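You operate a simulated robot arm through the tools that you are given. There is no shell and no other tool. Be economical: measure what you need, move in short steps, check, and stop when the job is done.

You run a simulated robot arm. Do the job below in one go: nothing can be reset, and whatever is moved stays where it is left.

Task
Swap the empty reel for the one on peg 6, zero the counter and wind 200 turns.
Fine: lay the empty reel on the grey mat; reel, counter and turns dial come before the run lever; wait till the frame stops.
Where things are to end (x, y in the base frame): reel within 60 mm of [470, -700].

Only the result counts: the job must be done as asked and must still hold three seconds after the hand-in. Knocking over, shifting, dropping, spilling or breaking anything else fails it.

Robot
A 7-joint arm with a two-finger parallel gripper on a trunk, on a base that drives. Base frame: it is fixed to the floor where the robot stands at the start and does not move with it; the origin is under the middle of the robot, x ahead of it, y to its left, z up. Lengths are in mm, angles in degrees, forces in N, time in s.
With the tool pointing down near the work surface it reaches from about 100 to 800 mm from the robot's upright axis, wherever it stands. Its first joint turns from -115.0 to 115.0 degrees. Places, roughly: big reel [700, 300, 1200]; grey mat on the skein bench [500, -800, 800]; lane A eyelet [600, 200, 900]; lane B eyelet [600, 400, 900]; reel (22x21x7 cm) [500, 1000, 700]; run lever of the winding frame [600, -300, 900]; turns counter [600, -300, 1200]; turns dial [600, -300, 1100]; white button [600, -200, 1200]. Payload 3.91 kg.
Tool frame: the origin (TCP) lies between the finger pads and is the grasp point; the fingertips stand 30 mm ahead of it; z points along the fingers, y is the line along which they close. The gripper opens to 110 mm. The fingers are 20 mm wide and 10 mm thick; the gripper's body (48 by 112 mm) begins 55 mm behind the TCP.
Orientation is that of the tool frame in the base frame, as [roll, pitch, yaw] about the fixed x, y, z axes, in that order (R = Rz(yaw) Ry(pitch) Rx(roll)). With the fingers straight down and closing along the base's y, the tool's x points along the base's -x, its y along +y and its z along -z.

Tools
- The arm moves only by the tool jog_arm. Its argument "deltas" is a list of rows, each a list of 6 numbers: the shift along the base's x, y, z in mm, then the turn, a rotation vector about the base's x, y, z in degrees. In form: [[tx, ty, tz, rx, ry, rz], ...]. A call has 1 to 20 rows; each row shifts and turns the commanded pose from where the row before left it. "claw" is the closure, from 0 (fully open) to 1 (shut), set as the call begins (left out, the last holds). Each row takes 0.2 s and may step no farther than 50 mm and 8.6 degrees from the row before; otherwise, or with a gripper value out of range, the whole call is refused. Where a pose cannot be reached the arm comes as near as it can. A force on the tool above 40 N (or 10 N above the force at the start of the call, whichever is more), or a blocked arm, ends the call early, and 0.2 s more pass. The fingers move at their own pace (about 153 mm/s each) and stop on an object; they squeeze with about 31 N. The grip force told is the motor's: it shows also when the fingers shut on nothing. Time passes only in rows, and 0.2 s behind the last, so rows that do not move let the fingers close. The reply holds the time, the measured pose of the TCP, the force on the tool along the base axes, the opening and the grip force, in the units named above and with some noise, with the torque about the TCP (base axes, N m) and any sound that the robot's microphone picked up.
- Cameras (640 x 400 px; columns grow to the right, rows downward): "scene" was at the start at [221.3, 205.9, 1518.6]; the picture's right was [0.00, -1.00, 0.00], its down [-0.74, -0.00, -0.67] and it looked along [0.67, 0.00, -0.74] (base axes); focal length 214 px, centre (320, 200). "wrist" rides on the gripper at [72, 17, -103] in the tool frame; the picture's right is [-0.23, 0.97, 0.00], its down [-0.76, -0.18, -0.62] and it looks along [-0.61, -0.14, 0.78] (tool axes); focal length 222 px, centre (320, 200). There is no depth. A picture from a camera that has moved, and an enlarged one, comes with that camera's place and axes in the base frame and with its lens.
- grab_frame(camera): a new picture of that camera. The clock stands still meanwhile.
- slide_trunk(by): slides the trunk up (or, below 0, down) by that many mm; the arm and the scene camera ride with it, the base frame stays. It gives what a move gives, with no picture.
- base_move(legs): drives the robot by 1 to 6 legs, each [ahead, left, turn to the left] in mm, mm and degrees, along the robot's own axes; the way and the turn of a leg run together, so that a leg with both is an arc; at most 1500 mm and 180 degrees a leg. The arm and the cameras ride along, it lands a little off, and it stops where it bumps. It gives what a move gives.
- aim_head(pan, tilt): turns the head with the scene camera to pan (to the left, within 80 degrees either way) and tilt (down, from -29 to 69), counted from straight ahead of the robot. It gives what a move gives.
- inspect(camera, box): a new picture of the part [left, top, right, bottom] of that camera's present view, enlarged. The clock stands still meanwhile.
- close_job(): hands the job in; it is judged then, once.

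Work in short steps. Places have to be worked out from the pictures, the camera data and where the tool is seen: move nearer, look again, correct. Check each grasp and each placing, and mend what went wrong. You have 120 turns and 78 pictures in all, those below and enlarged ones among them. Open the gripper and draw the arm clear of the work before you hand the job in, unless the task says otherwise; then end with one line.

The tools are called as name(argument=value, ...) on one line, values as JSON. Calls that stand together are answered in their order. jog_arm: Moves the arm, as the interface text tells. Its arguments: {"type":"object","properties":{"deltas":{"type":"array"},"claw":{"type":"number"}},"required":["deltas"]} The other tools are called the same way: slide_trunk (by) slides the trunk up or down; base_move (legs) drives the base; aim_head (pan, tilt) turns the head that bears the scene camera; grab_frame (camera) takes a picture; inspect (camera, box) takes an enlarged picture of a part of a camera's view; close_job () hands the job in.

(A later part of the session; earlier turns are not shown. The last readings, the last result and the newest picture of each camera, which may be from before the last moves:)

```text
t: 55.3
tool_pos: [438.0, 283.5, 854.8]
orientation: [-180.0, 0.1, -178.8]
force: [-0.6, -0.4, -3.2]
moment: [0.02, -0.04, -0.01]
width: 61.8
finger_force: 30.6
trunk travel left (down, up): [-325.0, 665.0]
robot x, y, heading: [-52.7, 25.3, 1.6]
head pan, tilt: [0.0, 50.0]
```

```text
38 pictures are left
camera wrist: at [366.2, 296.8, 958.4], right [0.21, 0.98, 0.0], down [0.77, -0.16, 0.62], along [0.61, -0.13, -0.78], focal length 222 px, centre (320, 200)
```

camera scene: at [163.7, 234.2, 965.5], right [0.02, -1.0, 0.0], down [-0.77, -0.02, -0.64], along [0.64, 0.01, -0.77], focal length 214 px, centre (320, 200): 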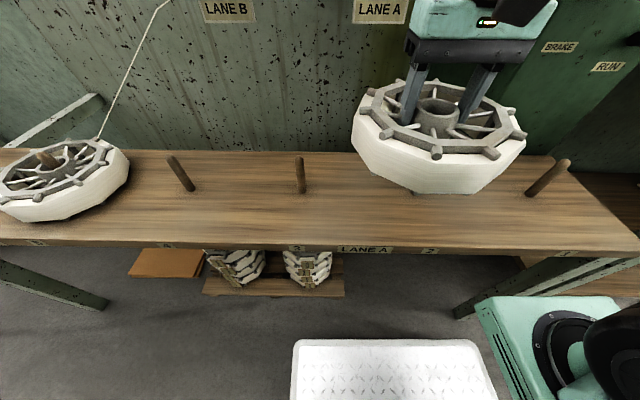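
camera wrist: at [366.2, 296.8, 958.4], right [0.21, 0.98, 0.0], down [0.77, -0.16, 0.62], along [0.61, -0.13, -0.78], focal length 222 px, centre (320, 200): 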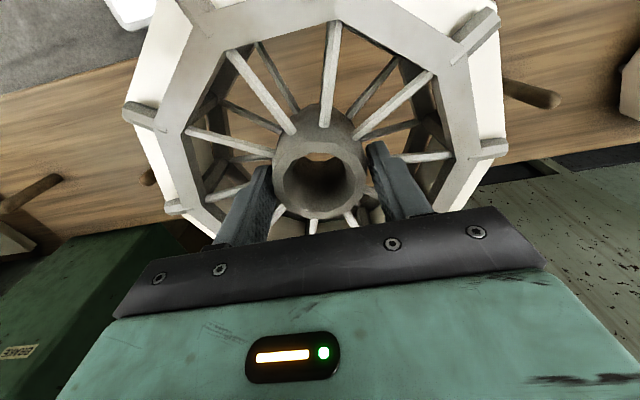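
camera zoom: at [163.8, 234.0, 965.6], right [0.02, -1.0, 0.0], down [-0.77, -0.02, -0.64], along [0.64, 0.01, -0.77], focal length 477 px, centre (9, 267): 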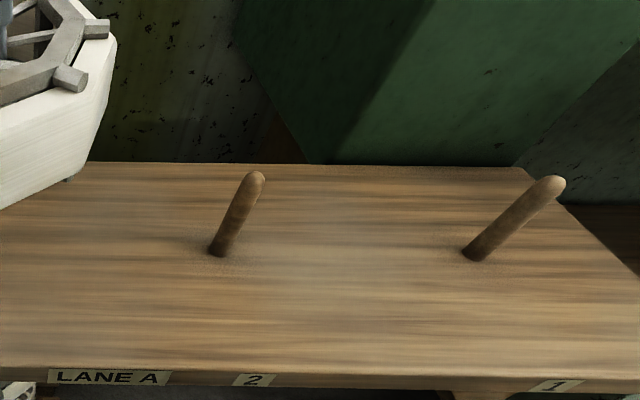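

Scene rays give peg 2 near (484, 33) depending on bench height. I move the arm further left for an independent wrist view of peg 2.

jog_arm(deltas=[[0, 45, 0, 0, 0, 0], [0, 45, 0, 0, 0, 0]])

inspect(camera="wrist", box=[0, 100, 200, 240])

```text
t: 55.9
tool_pos: [438.2, 369.3, 853.2]
orientation: [-180.0, 0.0, -178.7]
force: [-0.1, 0.0, -2.9]
moment: [0.02, -0.01, 0.0]
width: 61.7
finger_force: 31.3
trunk travel left (down, up): [-325.0, 665.0]
robot x, y, heading: [-51.1, 24.5, 1.2]
head pan, tilt: [0.0, 50.0]
```

```text
2.86 times, centred on (100, 170) of wrist
camera zoom: at [366.6, 383.3, 957.4], right [0.21, 0.98, 0.0], down [0.77, -0.16, 0.62], along [0.61, -0.13, -0.78], focal length 635 px, centre (949, 286)
```

zoom: 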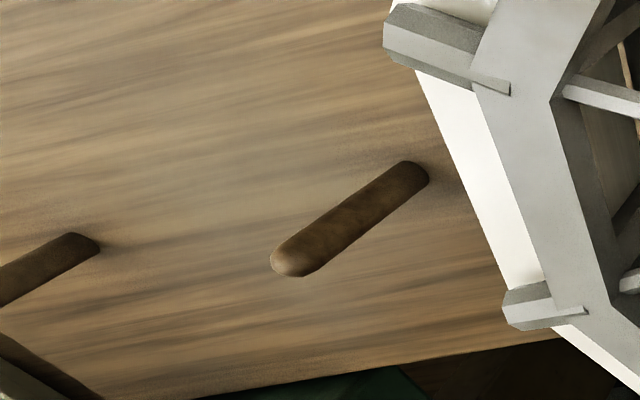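

Both rays agree: peg 2 at ≈(483, 34), bench ≈618. Hub sits ~3 mm ahead of the TCP, so I go to (480, 34) and descend to just above the peg tip.

jog_arm(deltas=[[0, -48, 0, 0, 0, 0], [0, -48, 0, 0, 0, 0], [0, -48, 0, 0, 0, 0], [0, -48, 0, 0, 0, 0], [10, -48, 0, 0, 0, 0], [16, -48, 0, 0, 0, 0], [16, -47, 0, 0, 0, 0], [0, 0, -30, 0, 0, 0], [0, 0, -30, 0, 0, 0]])

inspect(camera="scene", box=[330, 40, 570, 240])

```text
refused: row 6 steps farther than a row can; nothing moved
```

```text
2.00 times, centred on (450, 140) of scene
camera zoom: at [163.8, 234.0, 965.6], right [0.02, -1.0, 0.0], down [-0.77, -0.02, -0.64], along [0.64, 0.01, -0.77], focal length 429 px, centre (60, 320)
```

zoom: 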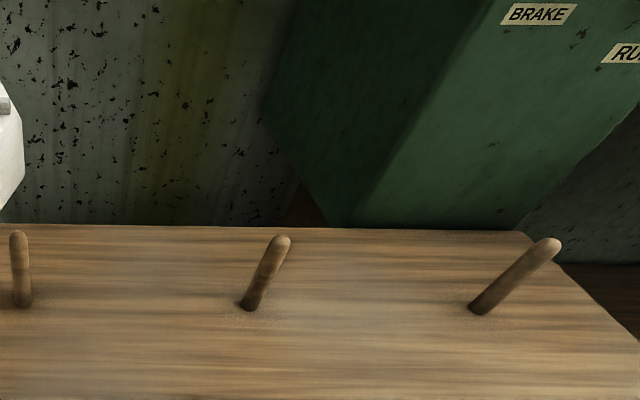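

Refused for step size; I resend with smaller rows.

jog_arm(deltas=[[0, -45, 0, 0, 0, 0], [0, -45, 0, 0, 0, 0], [0, -45, 0, 0, 0, 0], [10, -45, 0, 0, 0, 0], [10, -45, 0, 0, 0, 0], [10, -45, 0, 0, 0, 0], [12, -45, 0, 0, 0, 0], [0, -20, 0, 0, 0, 0], [0, 0, -30, 0, 0, 0], [0, 0, -30, 0, 0, 0]])

inspect(camera="scene", box=[330, 40, 570, 240])

```text
t: 58.1
tool_pos: [477.7, 36.1, 794.0]
orientation: [-179.9, 0.0, -178.6]
force: [-0.9, 0.4, -2.9]
moment: [0.05, 0.04, -0.01]
width: 61.8
finger_force: 31.2
trunk travel left (down, up): [-325.0, 665.0]
robot x, y, heading: [-50.8, 22.6, 1.1]
head pan, tilt: [0.0, 50.0]
```

```text
2.00 times, centred on (450, 140) of scene
camera zoom: at [163.7, 234.2, 965.6], right [0.02, -1.0, 0.0], down [-0.77, -0.02, -0.64], along [0.64, 0.01, -0.77], focal length 429 px, centre (60, 320)
```

zoom: 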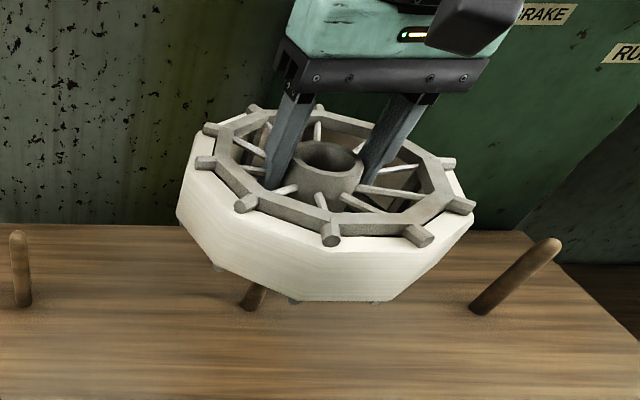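

Hovering above the peg. I descend 45 mm in small rows watching the side force.

jog_arm(deltas=[[2, -1, -10, 0, 0, 0], [0, 0, -10, 0, 0, 0], [0, 0, -10, 0, 0, 0], [0, 0, -10, 0, 0, 0], [0, 0, -8, 0, 0, 0]])

grab_frame(camera="wrist")

```text
t: 59.3
tool_pos: [481.1, 33.5, 744.7]
orientation: [-180.0, -0.1, -178.6]
force: [-0.1, 0.6, -3.3]
moment: [-0.01, 0.0, 0.02]
width: 61.7
finger_force: 31.1
trunk travel left (down, up): [-325.0, 665.0]
robot x, y, heading: [-49.0, 20.2, 1.4]
head pan, tilt: [0.0, 50.0]
```

```text
34 pictures are left
camera wrist: at [409.9, 46.7, 849.2], right [0.2, 0.98, 0.0], down [0.77, -0.16, 0.62], along [0.61, -0.13, -0.78], focal length 222 px, centre (320, 200)
```

wrist: 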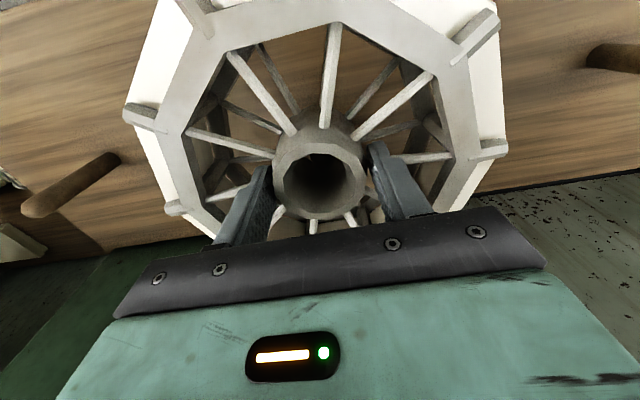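

No side force. Continue descending to just above the bench.

jog_arm(deltas=[[0, 0, -10, 0, 0, 0], [0, 0, -10, 0, 0, 0], [0, 0, -10, 0, 0, 0], [0, 0, -10, 0, 0, 0], [0, 0, 0, 0, 0, 0]])

inspect(camera="wrist", box=[220, 90, 420, 240])

```text
t: 60.5
tool_pos: [482.3, 34.5, 704.6]
orientation: [-180.0, 0.0, -178.7]
force: [-0.8, 0.0, -3.1]
moment: [0.02, 0.0, 0.03]
width: 61.6
finger_force: 30.9
trunk travel left (down, up): [-325.0, 665.0]
robot x, y, heading: [-48.4, 23.6, 1.2]
head pan, tilt: [0.0, 50.0]
```

```text
2.67 times, centred on (320, 165) of wrist
camera zoom: at [410.0, 46.8, 809.0], right [0.2, 0.98, 0.0], down [0.77, -0.16, 0.62], along [0.61, -0.13, -0.78], focal length 592 px, centre (320, 293)
```

zoom: 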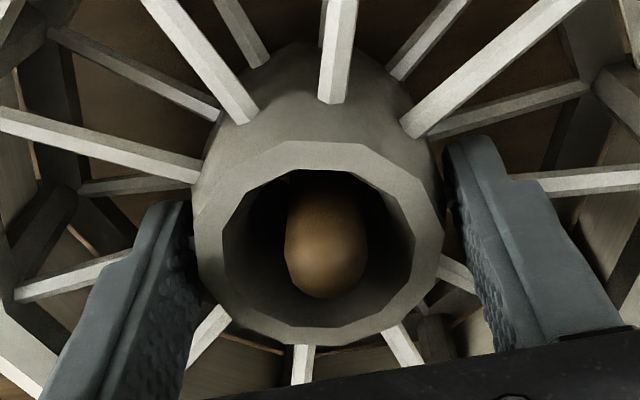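

Peg is centred in the bore. I lower the last ~16 mm until light contact.

jog_arm(deltas=[[0, 0, -6, 0, 0, 0], [0, 0, -6, 0, 0, 0], [0, 0, -4, 0, 0, 0], [0, 0, 0, 0, 0, 0]])

```text
t: 61.5
tool_pos: [481.7, 33.6, 688.5]
orientation: [-179.9, -0.1, -178.7]
force: [0.4, -0.6, -3.2]
moment: [0.0, 0.03, 0.01]
width: 61.7
finger_force: 31.1
trunk travel left (down, up): [-325.0, 665.0]
robot x, y, heading: [-52.2, 24.4, 1.2]
head pan, tilt: [0.0, 50.0]
```

Not yet touching (grasp was at ~686). Another 3 mm.

jog_arm(deltas=[[0, 0, -2, 0, 0, 0], [0, 0, -1.5, 0, 0, 0], [0, 0, 0, 0, 0, 0]])

```text
t: 62.3
tool_pos: [480.7, 34.7, 687.6]
orientation: [179.9, 0.1, -178.7]
force: [-2.6, 2.6, 13.2]
moment: [0.44, 0.87, 0.24]
width: 61.6
finger_force: 30.7
trunk travel left (down, up): [-325.0, 665.0]
robot x, y, heading: [-48.6, 26.9, 1.4]
head pan, tilt: [0.0, 50.0]
```

Contact made (13 N). Open and rise.

jog_arm(deltas=[[0, 0, 1, 0, 0, 0], [0, 0, 0, 0, 0, 0], [0, 0, 20, 0, 0, 0], [0, 0, 40, 0, 0, 0], [0, 0, 40, 0, 0, 0], [0, 0, 40, 0, 0, 0]], claw=0)

grab_frame(camera="scene")

```text
t: 63.7
tool_pos: [481.4, 29.7, 826.1]
orientation: [180.0, -0.1, -178.7]
force: [0.3, -0.3, 0.0]
moment: [-0.02, 0.02, -0.01]
width: 110.0
finger_force: 0.1
trunk travel left (down, up): [-325.0, 665.0]
robot x, y, heading: [-51.6, 23.6, 1.4]
head pan, tilt: [0.0, 50.0]
```

```text
32 pictures are left
camera scene: at [163.8, 234.2, 965.5], right [0.02, -1.0, 0.0], down [-0.77, -0.02, -0.64], along [0.64, 0.01, -0.77], focal length 214 px, centre (320, 200)
```

scene: 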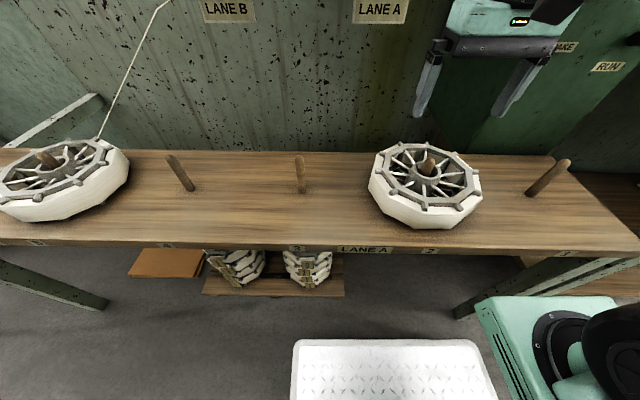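

The reel sits on peg 2. Now to the panel: retract, drive in front of it, raise the trunk and view it.

jog_arm(deltas=[[-30, 0, 20, 0, 0, 0], [-30, 0, 20, 0, 0, 0]])

base_move(legs=[[-120, 0, -1.2], [0, -400, 0]])

slide_trunk(by=250)

aim_head(pan=-20, tilt=15)

grab_frame(camera="scene")

```text
t: 64.3
tool_pos: [421.8, 33.6, 869.5]
orientation: [-179.9, -0.1, -178.7]
force: [0.5, 0.1, -0.2]
moment: [0.0, -0.04, 0.0]
width: 110.1
finger_force: 0.0
trunk travel left (down, up): [-325.0, 665.0]
robot x, y, heading: [-50.3, 25.8, 1.2]
head pan, tilt: [0.0, 50.0]
```

```text
t: 67.6
tool_pos: [303.7, -389.5, 868.7]
orientation: [180.0, 0.0, 179.7]
force: [-0.1, -0.1, 1.3]
moment: [0.01, 0.01, 0.02]
width: 110.0
finger_force: 0.0
trunk travel left (down, up): [-325.0, 665.0]
robot x, y, heading: [-170.5, -383.6, -0.3]
head pan, tilt: [0.0, 50.0]
```

```text
t: 70.2
tool_pos: [303.4, -389.0, 1119.0]
orientation: [180.0, 0.1, 179.7]
force: [0.2, 0.2, -0.1]
moment: [0.02, 0.0, 0.04]
width: 110.0
finger_force: 0.0
trunk travel left (down, up): [-575.0, 415.0]
robot x, y, heading: [-172.0, -385.3, -0.2]
head pan, tilt: [0.0, 50.0]
```

```text
t: 71.2
tool_pos: [303.7, -388.8, 1119.7]
orientation: [180.0, 0.0, 179.7]
force: [-0.5, -0.5, -0.4]
moment: [0.02, 0.0, -0.02]
width: 109.9
finger_force: 0.0
trunk travel left (down, up): [-575.0, 415.0]
robot x, y, heading: [-173.8, -386.8, -0.2]
head pan, tilt: [-20.0, 15.0]
```

```text
31 pictures are left
camera scene: at [60.4, -212.8, 1269.2], right [-0.35, -0.94, 0.0], down [-0.24, 0.09, -0.97], along [0.91, -0.33, -0.26], focal length 214 px, centre (320, 200)
```

scene: 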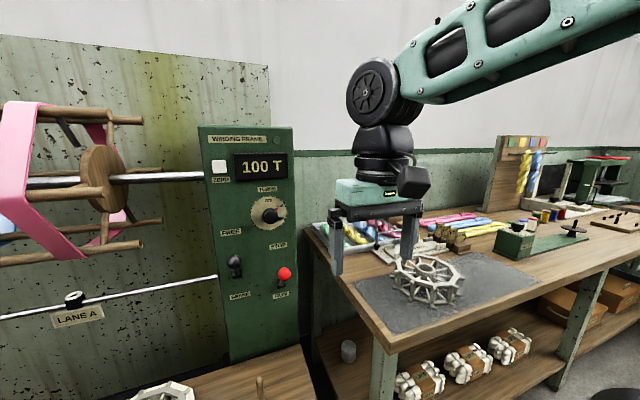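

Clear view of the panel. I enlarge it to measure.

inspect(camera="scene", box=[190, 120, 310, 310])

inspect(camera="scene", box=[195, 220, 315, 310])

```text
2.11 times, centred on (250, 215) of scene
camera zoom: at [60.4, -212.8, 1269.2], right [-0.35, -0.94, 0.0], down [-0.24, 0.09, -0.97], along [0.91, -0.33, -0.26], focal length 452 px, centre (467, 168)
```

zoom: 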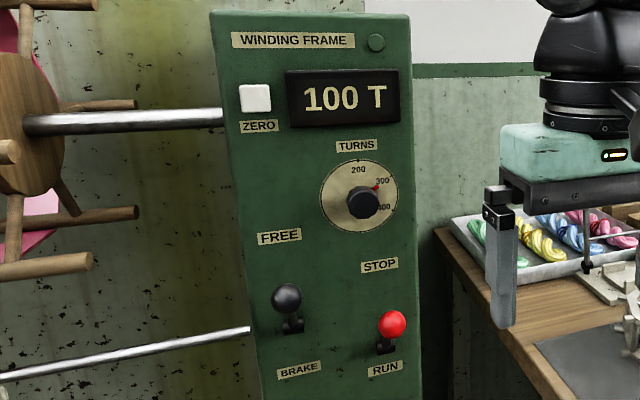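

```text
4.44 times, centred on (255, 265) of scene
camera zoom: at [60.4, -212.8, 1269.2], right [-0.35, -0.94, 0.0], down [-0.24, 0.09, -0.97], along [0.91, -0.33, -0.26], focal length 953 px, centre (609, -89)
```

zoom: 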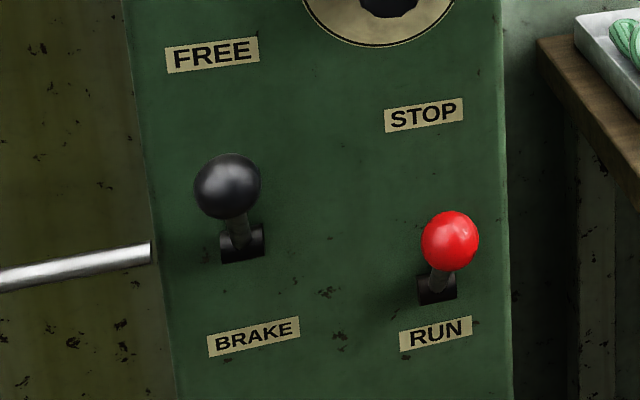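

Triangulated: dial knob front (600, −275, 1084), red ball (551, −294, 939), red pivot (610, −294, 866), black ball up (FREE), zero button ≈(600, −168, 1216). I swing the tool to point horizontally at the panel.

jog_arm(deltas=[[13, 0, 0, 0, -8.2, 0], [13, 0, 0, 0, -8.2, 0], [13, 0, 0, 0, -8.2, 0], [13, 0, 0, 0, -8.2, 0], [13, 0, 0, 0, -8.2, 0], [13, 0, 0, 0, -8.2, 0], [13, 0, 0, 0, -8.2, 0], [13, 0, 0, 0, -8.2, 0], [13, 0, 0, 0, -8.2, 0], [13, 0, 0, 0, -8.2, 0], [0, 0, 0, 0, -8, 0]])

grab_frame(camera="scene")

```text
t: 73.6
tool_pos: [474.1, -363.2, 1104.0]
orientation: [85.0, 89.6, 85.0]
force: [0.0, -0.8, 0.5]
moment: [0.02, 0.0, -0.01]
width: 109.9
finger_force: 0.0
out of reach, approached as far as the arm can: row 2, 3, 4, 10, 11
trunk travel left (down, up): [-575.0, 415.0]
robot x, y, heading: [-169.8, -385.9, -0.4]
head pan, tilt: [-20.0, 15.0]
```

```text
28 pictures are left
camera scene: at [60.0, -212.9, 1269.4], right [-0.35, -0.94, 0.0], down [-0.24, 0.09, -0.97], along [0.91, -0.33, -0.26], focal length 214 px, centre (320, 200)
```

scene: 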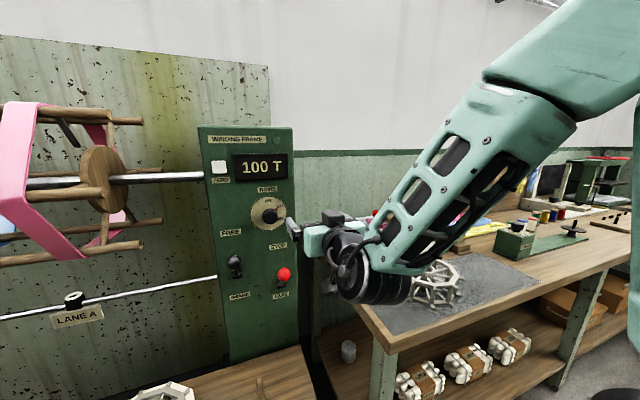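

The tool points at the panel. I close the fingers and move up to in front of the ZERO button.

jog_arm(deltas=[[0, 0, 38, 0, 0, 0], [0, 0, 38, 0, 0, 0], [0, 0, 36, 0, 0, 0], [8, 39, 0, 0, 0, 0], [8, 39, 0, 0, 0, 0], [8, 39, 0, 0, 0, 0], [8, 39, 0, 0, 0, 0], [8, 39, 0, 0, 0, 0]], claw=1)

inspect(camera="scene", box=[180, 100, 340, 260])

grab_frame(camera="wrist")

```text
t: 75.4
tool_pos: [514.2, -168.2, 1216.3]
orientation: [106.1, 89.6, 106.0]
force: [-0.7, -0.1, -0.1]
moment: [0.0, -0.01, 0.0]
width: 0.1
finger_force: 30.8
trunk travel left (down, up): [-575.0, 415.0]
robot x, y, heading: [-171.6, -381.9, -0.3]
head pan, tilt: [-20.0, 15.0]
```

```text
2.50 times, centred on (260, 180) of scene
camera zoom: at [60.2, -213.2, 1269.4], right [-0.35, -0.94, 0.0], down [-0.24, 0.09, -0.97], along [0.91, -0.33, -0.26], focal length 536 px, centre (470, 250)
```

zoom: 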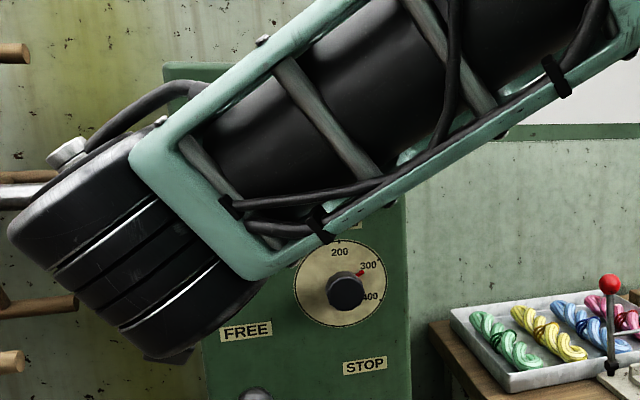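

```text
26 pictures are left
camera wrist: at [411.7, -152.7, 1144.5], right [0.0, 0.97, 0.23], down [-0.62, -0.18, 0.76], along [0.78, -0.15, 0.61], focal length 222 px, centre (320, 200)
```

wrist: 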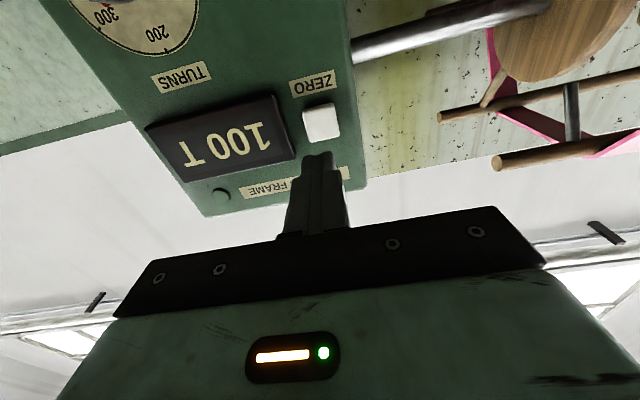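

The wrist camera puts the button at (605, −170, 1211). I nudge to align and press gently.

jog_arm(deltas=[[20, -1.5, -4, 0, 0, 0], [20, 0, 0, 0, 0, 0], [8, 0, 0, 0, 0, 0], [4, 0, 0, 0, 0, 0], [4, 0, 0, 0, 0, 0], [4, 0, 0, 0, 0, 0]])

grab_frame(camera="wrist")

```text
t: 76.8
tool_pos: [574.3, -169.7, 1211.2]
orientation: [101.5, 89.8, 101.4]
force: [0.4, 0.0, 0.2]
moment: [0.02, -0.01, 0.03]
width: 0.1
finger_force: 31.3
trunk travel left (down, up): [-575.0, 415.0]
robot x, y, heading: [-169.4, -383.3, -0.3]
head pan, tilt: [-20.0, 15.0]
```

```text
25 pictures are left
camera wrist: at [472.0, -154.2, 1139.2], right [0.0, 0.97, 0.23], down [-0.62, -0.18, 0.76], along [0.78, -0.14, 0.61], focal length 222 px, centre (320, 200)
```

wrist: 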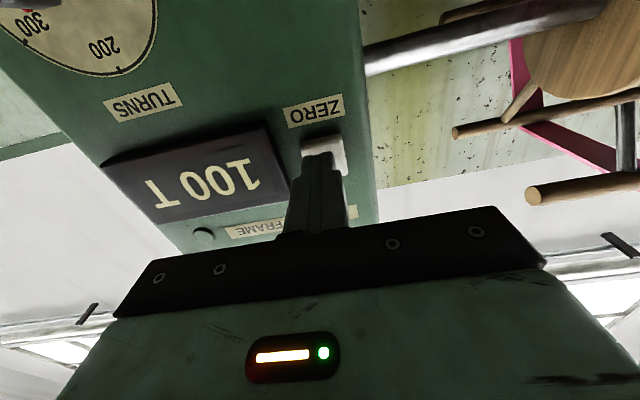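

No contact yet; the tip is right in front of the button. Advance in 3 mm steps.

jog_arm(deltas=[[3, 0, 0, 0, 0, 0], [3, 0, 0, 0, 0, 0], [3, 0, 0, 0, 0, 0], [3, 0, 0, 0, 0, 0]])

```text
t: 77.8
tool_pos: [585.2, -169.0, 1211.9]
orientation: [98.3, 89.7, 98.2]
force: [-2.2, -1.0, -1.6]
moment: [0.03, 0.04, 0.01]
width: 0.0
finger_force: 31.0
trunk travel left (down, up): [-575.0, 415.0]
robot x, y, heading: [-166.2, -382.8, -0.4]
head pan, tilt: [-20.0, 15.0]
```

Light contact beginning (−2 N). A little further.

jog_arm(deltas=[[3, 0, 0, 0, 0, 0], [2, 0, 0, 0, 0, 0], [0, 0, 0, 0, 0, 0]])

grab_frame(camera="wrist")

```text
t: 78.6
tool_pos: [588.8, -171.4, 1211.4]
orientation: [87.2, 89.7, 87.1]
force: [-17.2, -2.5, 0.3]
moment: [0.01, -0.01, -0.04]
width: 0.1
finger_force: 31.3
trunk travel left (down, up): [-575.0, 415.0]
robot x, y, heading: [-168.9, -386.6, -0.3]
head pan, tilt: [-20.0, 15.0]
```

```text
24 pictures are left
camera wrist: at [486.7, -154.9, 1139.7], right [0.0, 0.97, 0.23], down [-0.62, -0.18, 0.76], along [0.78, -0.14, 0.61], focal length 222 px, centre (320, 200)
```

wrist: 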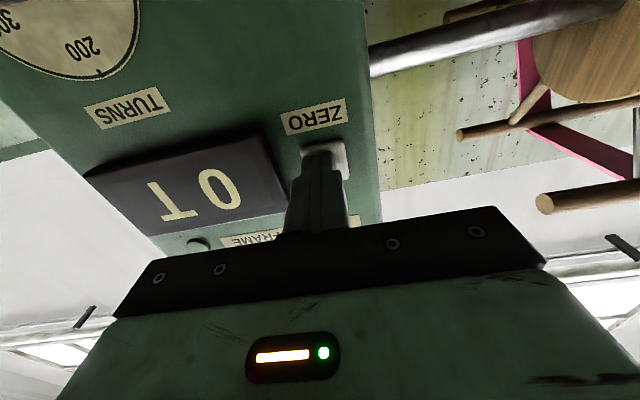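

Counter reads 0. I back off and move in front of the dial, opening the fingers.

jog_arm(deltas=[[-30, 0, 0, 0, 0, 0], [-40, 0, 0, 0, 0, 0], [0, -36, -43, 0, 0, 0], [0, -1, -43, 0, 0, 0], [0, -35, -43, 0, 0, 0], [0, -32, 0, 0, 0, 0]])

jog_arm(deltas=[[0, 0, 0, 0, 0, 0], [0, 0, 0, 0, 0, 0]], claw=0)

grab_frame(camera="wrist")

```text
refused: row 3 steps farther than a row can; nothing moved
```

```text
t: 79.2
tool_pos: [584.4, -146.9, 1213.5]
orientation: [63.1, 89.9, 65.9]
force: [26.3, 44.9, 8.1]
moment: [-0.43, -0.23, 2.7]
width: 88.1
finger_force: 0.0
trunk travel left (down, up): [-575.0, 415.0]
robot x, y, heading: [-168.5, -383.4, -0.1]
head pan, tilt: [-20.0, 15.0]
stopped in row 2: the force on the tool passed its limit at 52 N (the readings are from after the stop); the commanded pose is now the measured one
```

```text
23 pictures are left
camera wrist: at [481.8, -137.2, 1140.5], right [-0.05, 0.97, 0.23], down [-0.61, -0.21, 0.76], along [0.79, -0.1, 0.61], focal length 222 px, centre (320, 200)
```

wrist: 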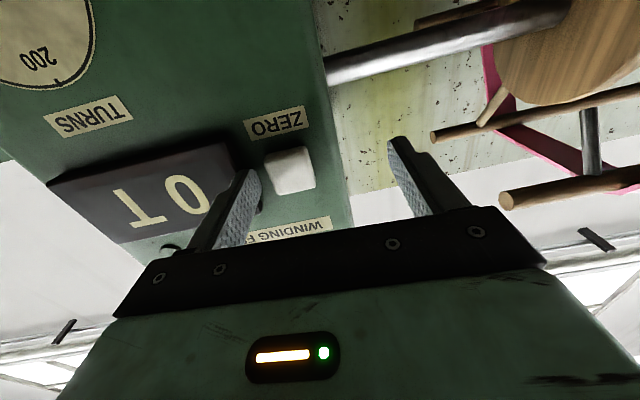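

The refused row made the fingers open against the display housing; nothing looks harmed and the counter still shows 0. I back straight off.

jog_arm(deltas=[[-30, 0, 0, 0, 0, 0], [-40, 0, 0, 0, 0, 0]])

```text
t: 79.4
tool_pos: [582.5, -142.8, 1212.8]
orientation: [163.8, 90.0, 167.3]
force: [17.2, 29.2, -0.7]
moment: [0.01, 0.04, 1.85]
width: 96.1
finger_force: 0.0
trunk travel left (down, up): [-575.0, 415.0]
robot x, y, heading: [-171.4, -385.0, 0.2]
head pan, tilt: [-20.0, 15.0]
stopped in row 1: the force on the tool passed its limit at 71 N (the readings are from after the stop); the commanded pose is now the measured one
```

The still-opening finger is pressing on the housing. I half-close to relieve it, without moving.

jog_arm(deltas=[[0, 0, 0, 0, 0, 0], [0, 0, 0, 0, 0, 0]], claw=0.6)

```text
t: 80.0
tool_pos: [584.3, -155.8, 1214.8]
orientation: [36.8, 89.7, 39.1]
force: [0.4, -18.2, 2.1]
moment: [-0.06, -0.12, -0.53]
width: 53.3
finger_force: 9.6
trunk travel left (down, up): [-575.0, 415.0]
robot x, y, heading: [-170.6, -382.5, -0.0]
head pan, tilt: [-20.0, 15.0]
```

Force is reduced; now pull straight back in small steps.

jog_arm(deltas=[[-8, 0, 0, 0, 0, 0], [-10, 0, 0, 0, 0, 0], [-20, 0, 0, 0, 0, 0], [-30, 0, 0, 0, 0, 0]])

grab_frame(camera="wrist")

```text
t: 81.0
tool_pos: [515.2, -152.6, 1212.2]
orientation: [50.0, 90.0, 52.7]
force: [0.3, 0.1, 0.5]
moment: [0.03, -0.01, -0.04]
width: 44.0
finger_force: 0.1
trunk travel left (down, up): [-575.0, 415.0]
robot x, y, heading: [-168.1, -385.2, 0.1]
head pan, tilt: [-20.0, 15.0]
```

```text
22 pictures are left
camera wrist: at [411.8, -141.5, 1140.3], right [-0.05, 0.97, 0.23], down [-0.62, -0.21, 0.76], along [0.79, -0.11, 0.61], focal length 222 px, centre (320, 200)
```

wrist: 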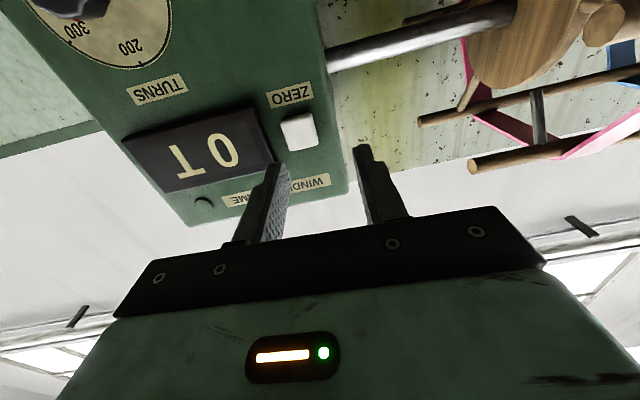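

Clear, counter still 0. I correct a 2.7° yaw and move in front of the dial with the fingers opened (well off the panel).

jog_arm(deltas=[[0, -30, -32, 0, 0, -2.7], [0, -30, -32, 0, 0, 0], [0, -31, -32, 0, 0, 0], [0, -31, -32, 0, 0, 0], [0, 0, 0, 0, 0, 0]], claw=0.3)

grab_frame(camera="wrist")

```text
t: 82.2
tool_pos: [513.4, -272.6, 1084.2]
orientation: [41.2, 89.6, 41.1]
force: [0.6, 0.4, -0.6]
moment: [-0.02, 0.01, 0.02]
width: 77.1
finger_force: 0.1
trunk travel left (down, up): [-575.0, 415.0]
robot x, y, heading: [-167.9, -385.3, 0.1]
head pan, tilt: [-20.0, 15.0]
```

```text
21 pictures are left
camera wrist: at [410.8, -257.3, 1012.3], right [0.0, 0.97, 0.23], down [-0.63, -0.18, 0.76], along [0.78, -0.14, 0.61], focal length 222 px, centre (320, 200)
```

wrist: 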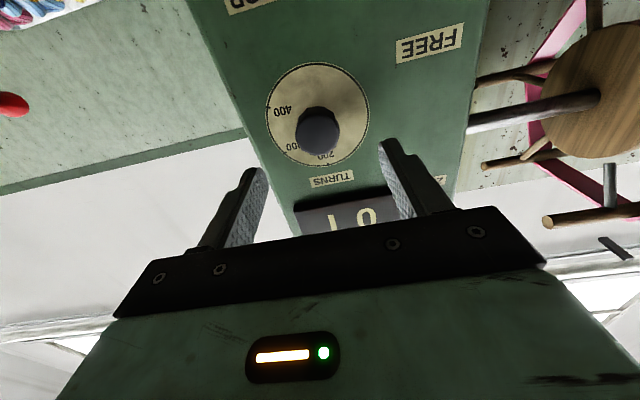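

Knob centre ≈(598, −274, 1085). I advance so the tips straddle it.

jog_arm(deltas=[[30, -1, 1, 0, 0, 0], [20, 0, 0, 0, 0, 0], [10, 0, 0, 0, 0, 0], [4, 0, 0, 0, 0, 0]])

grab_frame(camera="wrist")

```text
t: 83.2
tool_pos: [578.0, -273.6, 1086.5]
orientation: [43.2, 89.8, 43.3]
force: [-1.0, -0.8, 0.3]
moment: [0.0, 0.01, 0.04]
width: 77.1
finger_force: 0.1
trunk travel left (down, up): [-575.0, 415.0]
robot x, y, heading: [-168.4, -385.0, -0.4]
head pan, tilt: [-20.0, 15.0]
```

```text
20 pictures are left
camera wrist: at [475.2, -258.2, 1013.8], right [0.0, 0.97, 0.23], down [-0.63, -0.18, 0.76], along [0.78, -0.14, 0.61], focal length 222 px, centre (320, 200)
```

wrist: 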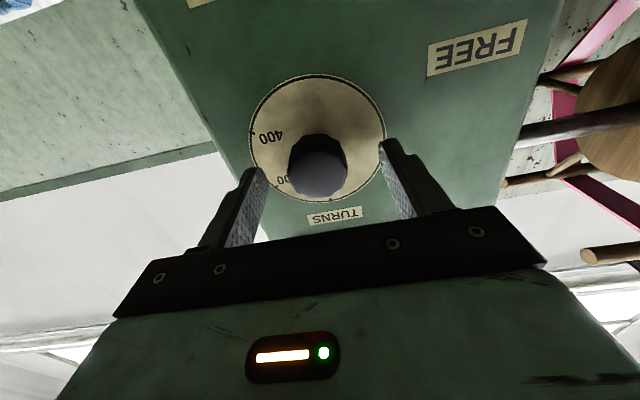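

Aligned. I close on the knob.

jog_arm(deltas=[[2, 0, 0, 0, 0, 0], [0, 0, 0, 0, 0, 0], [0, 0, 0, 0, 0, 0]], claw=1)

grab_frame(camera="wrist")

```text
t: 84.0
tool_pos: [578.6, -275.4, 1085.8]
orientation: [49.9, 89.8, 49.7]
force: [-19.7, -8.6, -2.1]
moment: [-0.02, -0.12, -0.35]
width: 37.3
finger_force: 45.0
trunk travel left (down, up): [-575.0, 415.0]
robot x, y, heading: [-167.1, -387.4, -0.2]
head pan, tilt: [-20.0, 15.0]
```

```text
19 pictures are left
camera wrist: at [476.2, -259.5, 1013.8], right [0.0, 0.97, 0.23], down [-0.62, -0.18, 0.76], along [0.78, -0.14, 0.61], focal length 222 px, centre (320, 200)
```

wrist: 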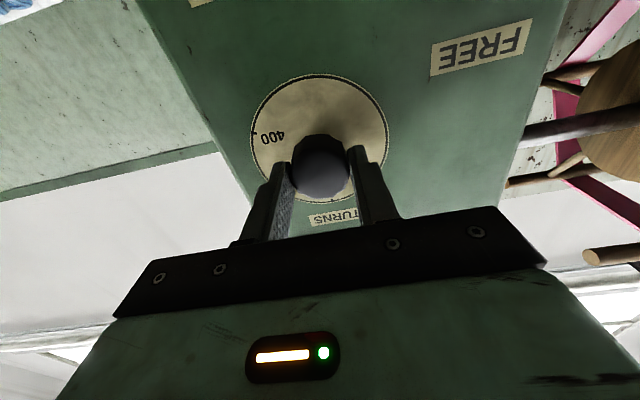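

Knob gripped (37 mm). I ease back 2 mm and turn counter-clockwise (about −x) 34° first.

jog_arm(deltas=[[-2, 0, 0, 0, 0, 0], [0, 0, 0, -8.5, 0, 0], [0, 0, 0, -8.5, 0, 0], [0, 0, 0, -8.5, 0, 0], [0, 0, 0, -8.5, 0, 0], [0, 0, 0, 0, 0, 0]])

grab_frame(camera="wrist")

```text
t: 85.4
tool_pos: [577.4, -274.3, 1084.5]
orientation: [-90.1, 56.0, -90.2]
force: [-13.1, -13.4, -15.7]
moment: [0.01, 0.74, -0.65]
width: 37.0
finger_force: 45.0
trunk travel left (down, up): [-575.0, 415.0]
robot x, y, heading: [-167.6, -383.6, -0.1]
head pan, tilt: [-20.0, 15.0]
```

```text
18 pictures are left
camera wrist: at [476.0, -302.5, 1017.0], right [0.0, 0.93, -0.36], down [-0.62, 0.28, 0.73], along [0.78, 0.22, 0.58], focal length 222 px, centre (320, 200)
```

wrist: 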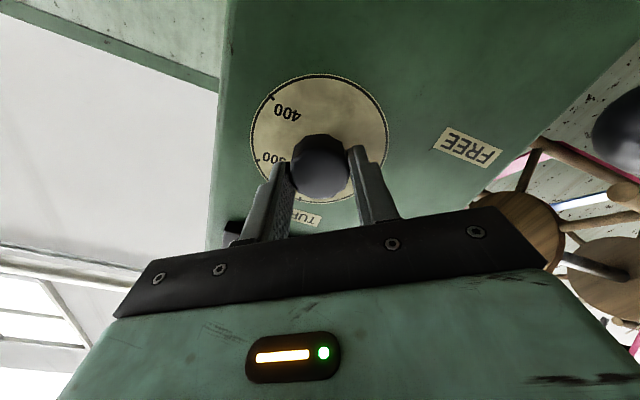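

Turning works. Ticks compute to about 0°, 60°, 120° for 200/300/400, so another 26° is due.

jog_arm(deltas=[[0, 0, 0, -8.5, 0, 0], [0, 0, 0, -8.5, 0, 0], [0, 0, 0, -8.5, 0, 0], [0, 0, 0, -0.5, 0, 0]])

inspect(camera="scene", box=[230, 160, 310, 250])

```text
t: 86.4
tool_pos: [578.0, -274.2, 1086.4]
orientation: [-90.2, 30.0, -89.9]
force: [-4.2, -4.5, -23.3]
moment: [-0.01, 1.11, -0.79]
width: 37.2
finger_force: 44.8
trunk travel left (down, up): [-575.0, 415.0]
robot x, y, heading: [-171.9, -380.1, -0.1]
head pan, tilt: [-20.0, 15.0]
```

```text
4.44 times, centred on (270, 205) of scene
camera zoom: at [61.3, -210.9, 1269.0], right [-0.34, -0.94, 0.0], down [-0.24, 0.09, -0.97], along [0.91, -0.33, -0.26], focal length 953 px, centre (542, 178)
```

zoom: 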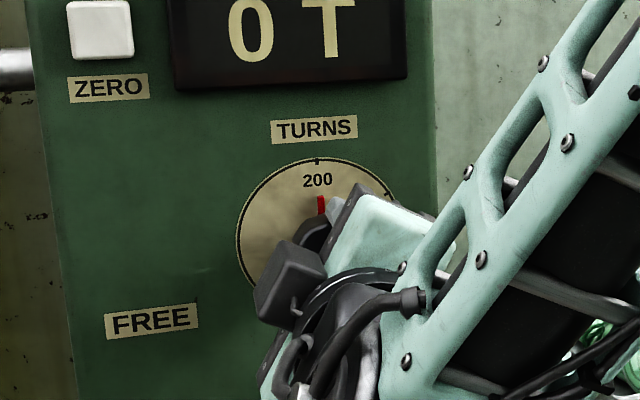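

The pointer stands at 200. I release and back off.

jog_arm(deltas=[[0, 0, 0, 0, 0, 0], [0, 0, 0, 0, 0, 0]], claw=0.3)

jog_arm(deltas=[[-20, 0, 0, 0, 0, 0], [-30, 0, 0, 0, 0, 0], [-30, 0, 0, 0, 0, 0]])

jog_arm(deltas=[[0, 0, 0, 8.5, 0, 0], [0, 0, 0, 8.5, 0, 0], [0, 0, 0, 8.5, 0, 0], [0, 0, 0, 8.5, 0, 0], [0, 0, 0, 8.5, 0, 0], [0, 0, 0, 8.5, 0, 0], [0, 0, 0, 8.5, 0, 0]])

inspect(camera="scene", box=[190, 120, 350, 310])

```text
t: 87.0
tool_pos: [579.0, -273.6, 1088.8]
orientation: [-89.8, 30.2, -89.7]
force: [0.2, -0.1, 0.2]
moment: [0.01, 0.0, 0.03]
width: 77.0
finger_force: 0.0
trunk travel left (down, up): [-575.0, 415.0]
robot x, y, heading: [-170.1, -386.8, 0.2]
head pan, tilt: [-20.0, 15.0]
```

```text
t: 87.8
tool_pos: [498.2, -274.3, 1088.7]
orientation: [-89.9, 30.2, -89.8]
force: [0.8, -0.7, 0.5]
moment: [0.01, -0.01, 0.04]
width: 76.8
finger_force: 0.1
trunk travel left (down, up): [-575.0, 415.0]
robot x, y, heading: [-170.5, -383.2, -0.1]
head pan, tilt: [-20.0, 15.0]
```

```text
t: 89.4
tool_pos: [497.7, -273.6, 1087.1]
orientation: [-54.1, 89.7, -54.0]
force: [-0.5, -0.4, 0.1]
moment: [0.0, 0.0, -0.01]
width: 77.1
finger_force: 0.0
trunk travel left (down, up): [-575.0, 415.0]
robot x, y, heading: [-169.2, -384.3, 0.1]
head pan, tilt: [-20.0, 15.0]
```

```text
2.11 times, centred on (270, 215) of scene
camera zoom: at [60.5, -210.9, 1269.3], right [-0.34, -0.94, 0.0], down [-0.24, 0.09, -0.97], along [0.91, -0.33, -0.26], focal length 452 px, centre (425, 168)
```

zoom: 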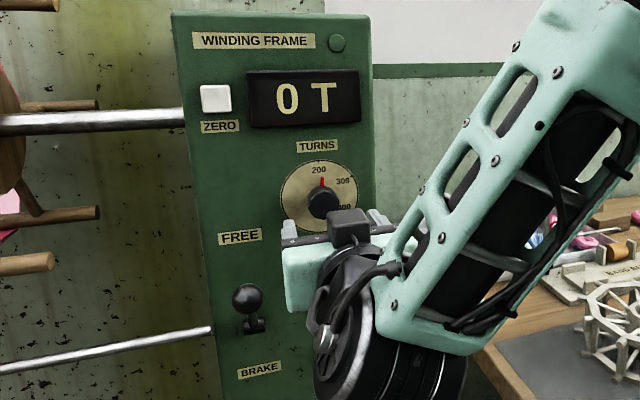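

Counter 0, dial 200, lever black at FREE, red at STOP. I back off a bit, align with the red ball in y, and slide the trunk down to its height.

jog_arm(deltas=[[-20, -10, 0, 0, 0, 0], [-5, -10, 0, 0, 0, 0]])

slide_trunk(by=-148)

grab_frame(camera="wrist")

grab_frame(camera="scene")

```text
t: 90.0
tool_pos: [474.3, -292.6, 1087.3]
orientation: [-67.1, 89.5, -67.0]
force: [-0.3, -0.3, 0.3]
moment: [0.01, 0.0, 0.01]
width: 77.0
finger_force: 0.0
trunk travel left (down, up): [-575.0, 415.0]
robot x, y, heading: [-168.9, -381.5, -0.2]
head pan, tilt: [-20.0, 15.0]
```

```text
t: 91.7
tool_pos: [474.1, -293.6, 939.1]
orientation: [-67.4, 89.6, -67.6]
force: [0.1, 0.2, 0.3]
moment: [0.02, -0.02, -0.03]
width: 76.9
finger_force: 0.1
trunk travel left (down, up): [-427.0, 563.0]
robot x, y, heading: [-171.1, -382.1, -0.5]
head pan, tilt: [-20.0, 15.0]
```

```text
15 pictures are left
camera wrist: at [372.3, -278.1, 866.7], right [0.0, 0.98, 0.22], down [-0.63, -0.17, 0.76], along [0.78, -0.14, 0.61], focal length 222 px, centre (320, 200)
```

wrist: 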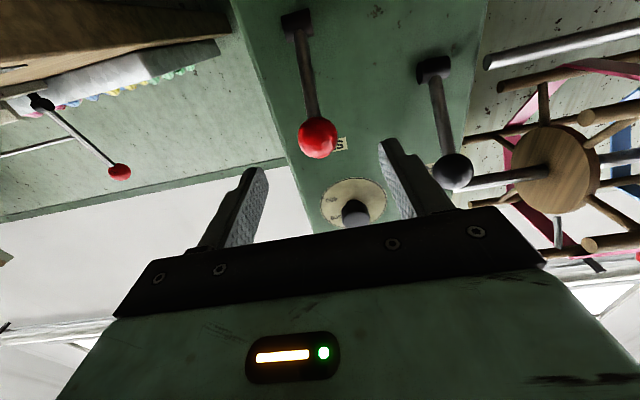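

```text
14 pictures are left
camera scene: at [60.5, -211.0, 1121.3], right [-0.34, -0.94, 0.0], down [-0.24, 0.09, -0.97], along [0.91, -0.33, -0.26], focal length 214 px, centre (320, 200)
```

scene: 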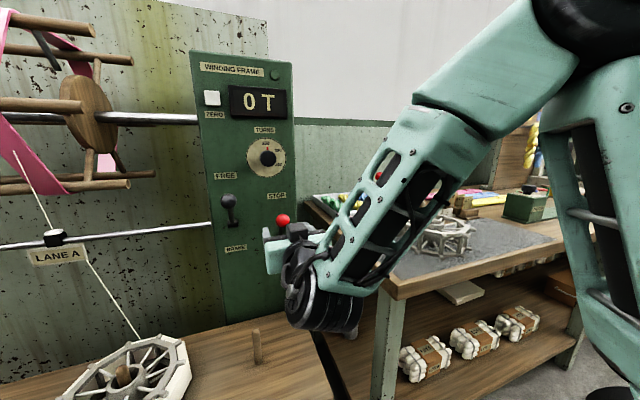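

The thread now runs from peg 2 to lane A's eyelet. Ball confirmed at (551, −295, 940). I advance and grip the red ball.

jog_arm(deltas=[[30, -1, 0, 0, 0, 0], [20, 0, 0, 0, 0, 0], [14, 0, 0, 0, 0, 0]])

jog_arm(deltas=[[0, 0, 0, 0, 0, 0], [0, 0, 0, 0, 0, 0]], claw=1)

grab_frame(camera="wrist")

```text
t: 92.5
tool_pos: [537.5, -294.7, 939.7]
orientation: [-68.0, 89.6, -68.0]
force: [0.0, -0.8, 0.5]
moment: [-0.02, 0.0, 0.01]
width: 77.2
finger_force: 0.2
trunk travel left (down, up): [-427.0, 563.0]
robot x, y, heading: [-169.2, -383.8, -0.2]
head pan, tilt: [-20.0, 15.0]
```

```text
t: 93.1
tool_pos: [537.5, -294.8, 940.8]
orientation: [-66.3, 89.5, -66.4]
force: [0.5, -6.4, -0.8]
moment: [-0.06, -0.12, -0.11]
width: 32.9
finger_force: 44.8
trunk travel left (down, up): [-427.0, 563.0]
robot x, y, heading: [-171.4, -382.5, -0.1]
head pan, tilt: [-20.0, 15.0]
```

```text
13 pictures are left
camera wrist: at [435.7, -280.0, 867.5], right [0.0, 0.98, 0.22], down [-0.63, -0.17, 0.76], along [0.78, -0.14, 0.61], focal length 222 px, centre (320, 200)
```

wrist: 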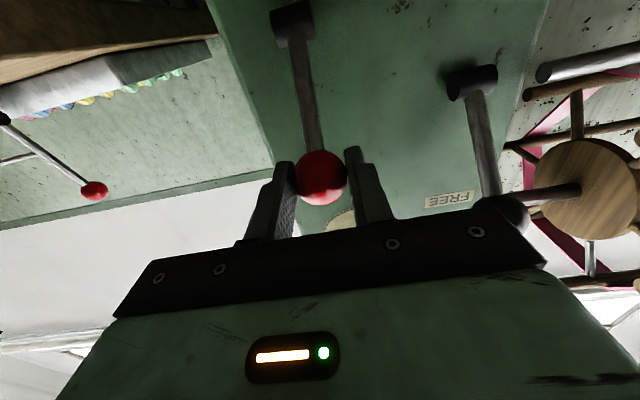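

Ball held. I pull it down along its arc about the pivot, first half.

jog_arm(deltas=[[-6.4, 0, -6.3, 0, 0, 0], [-6.4, 0, -6.3, 0, 0, 0], [-5.5, 0, -8.2, 0, 0, 0], [-5.5, 0, -8.2, 0, 0, 0], [-3.7, 0, -9, 0, 0, 0], [-3.7, 0, -9, 0, 0, 0]])

```text
t: 94.5
tool_pos: [507.9, -294.0, 891.7]
orientation: [-64.1, 89.6, -64.3]
force: [3.2, -15.1, 11.5]
moment: [0.04, -1.38, -0.18]
width: 33.0
finger_force: 44.8
trunk travel left (down, up): [-427.0, 563.0]
robot x, y, heading: [-169.5, -384.4, -0.2]
head pan, tilt: [-20.0, 15.0]
```

Moving well with modest force. Continue the arc.

jog_arm(deltas=[[-1.7, 0, -9.7, 0, 0, 0], [-1.7, 0, -9.7, 0, 0, 0], [0.4, 0, -9.8, 0, 0, 0], [0.4, 0, -9.8, 0, 0, 0], [2.4, 0, -9.5, 0, 0, 0], [2.4, 0, -9.5, 0, 0, 0]])

inspect(camera="scene", box=[180, 40, 340, 300])

```text
t: 95.9
tool_pos: [511.3, -292.2, 834.1]
orientation: [-77.5, 89.7, -77.4]
force: [0.1, 0.4, 0.0]
moment: [0.0, 0.02, 0.04]
width: 0.2
finger_force: 37.8
trunk travel left (down, up): [-427.0, 563.0]
robot x, y, heading: [-172.7, -382.2, -0.4]
head pan, tilt: [-20.0, 15.0]
```

```text
1.54 times, centred on (260, 170) of scene
camera zoom: at [60.5, -210.7, 1121.3], right [-0.34, -0.94, 0.0], down [-0.24, 0.09, -0.97], along [0.91, -0.33, -0.26], focal length 330 px, centre (412, 246)
```

zoom: 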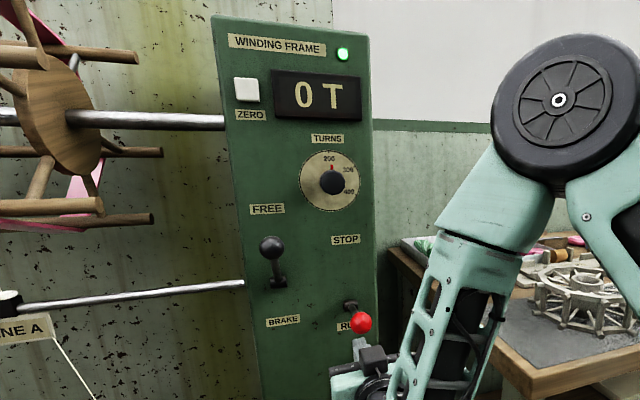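

The green lamp is lit; the ball slid out near its stop. I back straight off and wait.

jog_arm(deltas=[[-10, 0, -3, 0, 0, 0], [-20, 0, 0, 0, 0, 0], [-30, 0, 0, 0, 0, 0], [0, 0, 0, 0, 0, 0], [0, 0, 0, 0, 0, 0], [0, 0, 0, 0, 0, 0], [0, 0, 0, 0, 0, 0], [0, 0, 0, 0, 0, 0]])

inspect(camera="scene", box=[180, 40, 340, 300])

```text
t: 97.7
tool_pos: [448.6, -294.2, 830.1]
orientation: [-67.3, 89.6, -67.3]
force: [0.0, 0.2, 0.3]
moment: [0.01, 0.02, 0.02]
width: 0.0
finger_force: 37.6
trunk travel left (down, up): [-427.0, 563.0]
robot x, y, heading: [-170.8, -387.0, -0.4]
head pan, tilt: [-20.0, 15.0]
```

```text
1.54 times, centred on (260, 170) of scene
camera zoom: at [60.5, -210.9, 1121.3], right [-0.34, -0.94, 0.0], down [-0.24, 0.09, -0.97], along [0.91, -0.33, -0.26], focal length 330 px, centre (412, 246)
```

zoom: 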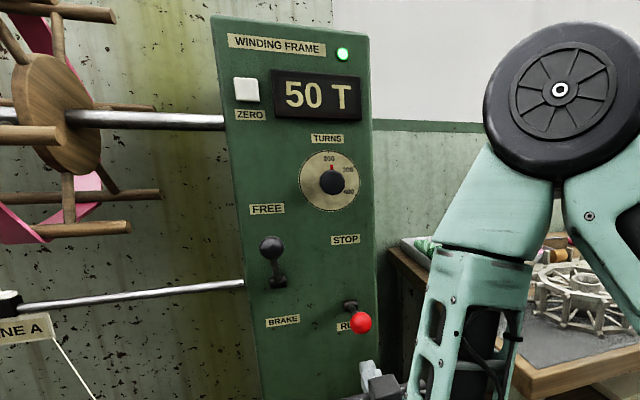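

The frame is winding (50 T). I wait with the fingers opened, clear of the work.

jog_arm(deltas=[[-10, 0, 0, 0, 0, 0], [0, 0, 0, 0, 0, 0], [0, 0, 0, 0, 0, 0], [0, 0, 0, 0, 0, 0], [0, 0, 0, 0, 0, 0], [0, 0, 0, 0, 0, 0], [0, 0, 0, 0, 0, 0], [0, 0, 0, 0, 0, 0], [0, 0, 0, 0, 0, 0], [0, 0, 0, 0, 0, 0], [0, 0, 0, 0, 0, 0], [0, 0, 0, 0, 0, 0], [0, 0, 0, 0, 0, 0], [0, 0, 0, 0, 0, 0], [0, 0, 0, 0, 0, 0], [0, 0, 0, 0, 0, 0], [0, 0, 0, 0, 0, 0], [0, 0, 0, 0, 0, 0], [0, 0, 0, 0, 0, 0], [0, 0, 0, 0, 0, 0]], claw=0)

jog_arm(deltas=[[0, 0, 0, 0, 0, 0], [0, 0, 0, 0, 0, 0], [0, 0, 0, 0, 0, 0], [0, 0, 0, 0, 0, 0], [0, 0, 0, 0, 0, 0], [0, 0, 0, 0, 0, 0], [0, 0, 0, 0, 0, 0], [0, 0, 0, 0, 0, 0], [0, 0, 0, 0, 0, 0], [0, 0, 0, 0, 0, 0], [0, 0, 0, 0, 0, 0], [0, 0, 0, 0, 0, 0], [0, 0, 0, 0, 0, 0], [0, 0, 0, 0, 0, 0], [0, 0, 0, 0, 0, 0]])

grab_frame(camera="scene")

```text
t: 101.9
tool_pos: [440.9, -292.9, 830.9]
orientation: [-66.4, 89.7, -66.5]
force: [0.1, 0.0, 0.6]
moment: [0.0, 0.01, 0.0]
width: 109.9
finger_force: 0.0
trunk travel left (down, up): [-427.0, 563.0]
robot x, y, heading: [-168.8, -382.6, -0.0]
head pan, tilt: [-20.0, 15.0]
```

```text
t: 105.1
tool_pos: [441.2, -293.4, 830.7]
orientation: [-66.6, 89.6, -66.7]
force: [0.2, -0.2, -1.0]
moment: [0.04, 0.0, -0.01]
width: 109.9
finger_force: 0.0
trunk travel left (down, up): [-427.0, 563.0]
robot x, y, heading: [-171.7, -387.5, 0.0]
head pan, tilt: [-20.0, 15.0]
```

```text
10 pictures are left
camera scene: at [60.5, -210.9, 1121.3], right [-0.34, -0.94, 0.0], down [-0.24, 0.09, -0.97], along [0.91, -0.33, -0.26], focal length 214 px, centre (320, 200)
```

scene: 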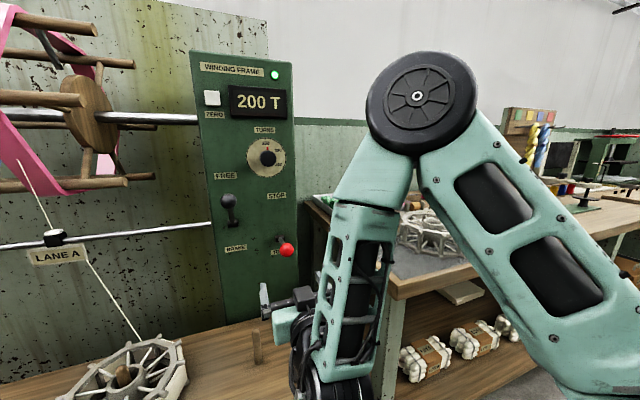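

It shows 200 T. I wait two more seconds and check that it has stopped.

jog_arm(deltas=[[-10, 0, 0, 0, 0, 0], [0, 0, 0, 0, 0, 0], [0, 0, 0, 0, 0, 0], [0, 0, 0, 0, 0, 0], [0, 0, 0, 0, 0, 0], [0, 0, 0, 0, 0, 0], [0, 0, 0, 0, 0, 0], [0, 0, 0, 0, 0, 0], [0, 0, 0, 0, 0, 0], [0, 0, 0, 0, 0, 0], [0, 0, 0, 0, 0, 0], [0, 0, 0, 0, 0, 0]])

grab_frame(camera="scene")

```text
t: 107.7
tool_pos: [433.1, -287.2, 830.5]
orientation: [-65.8, 89.7, -65.9]
force: [-0.2, -0.6, -0.4]
moment: [0.0, 0.0, 0.02]
width: 110.2
finger_force: 0.0
out of reach, approached as far as the arm can: row 1
trunk travel left (down, up): [-427.0, 563.0]
robot x, y, heading: [-170.8, -387.4, 0.2]
head pan, tilt: [-20.0, 15.0]
```

```text
9 pictures are left
camera scene: at [60.5, -210.9, 1121.3], right [-0.34, -0.94, 0.0], down [-0.24, 0.09, -0.97], along [0.91, -0.33, -0.26], focal length 214 px, centre (320, 200)
```

scene: 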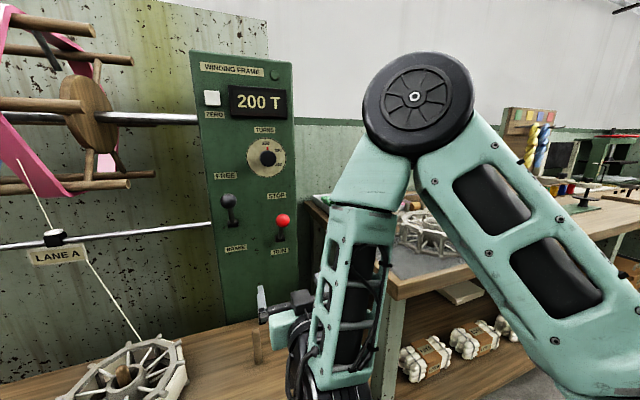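

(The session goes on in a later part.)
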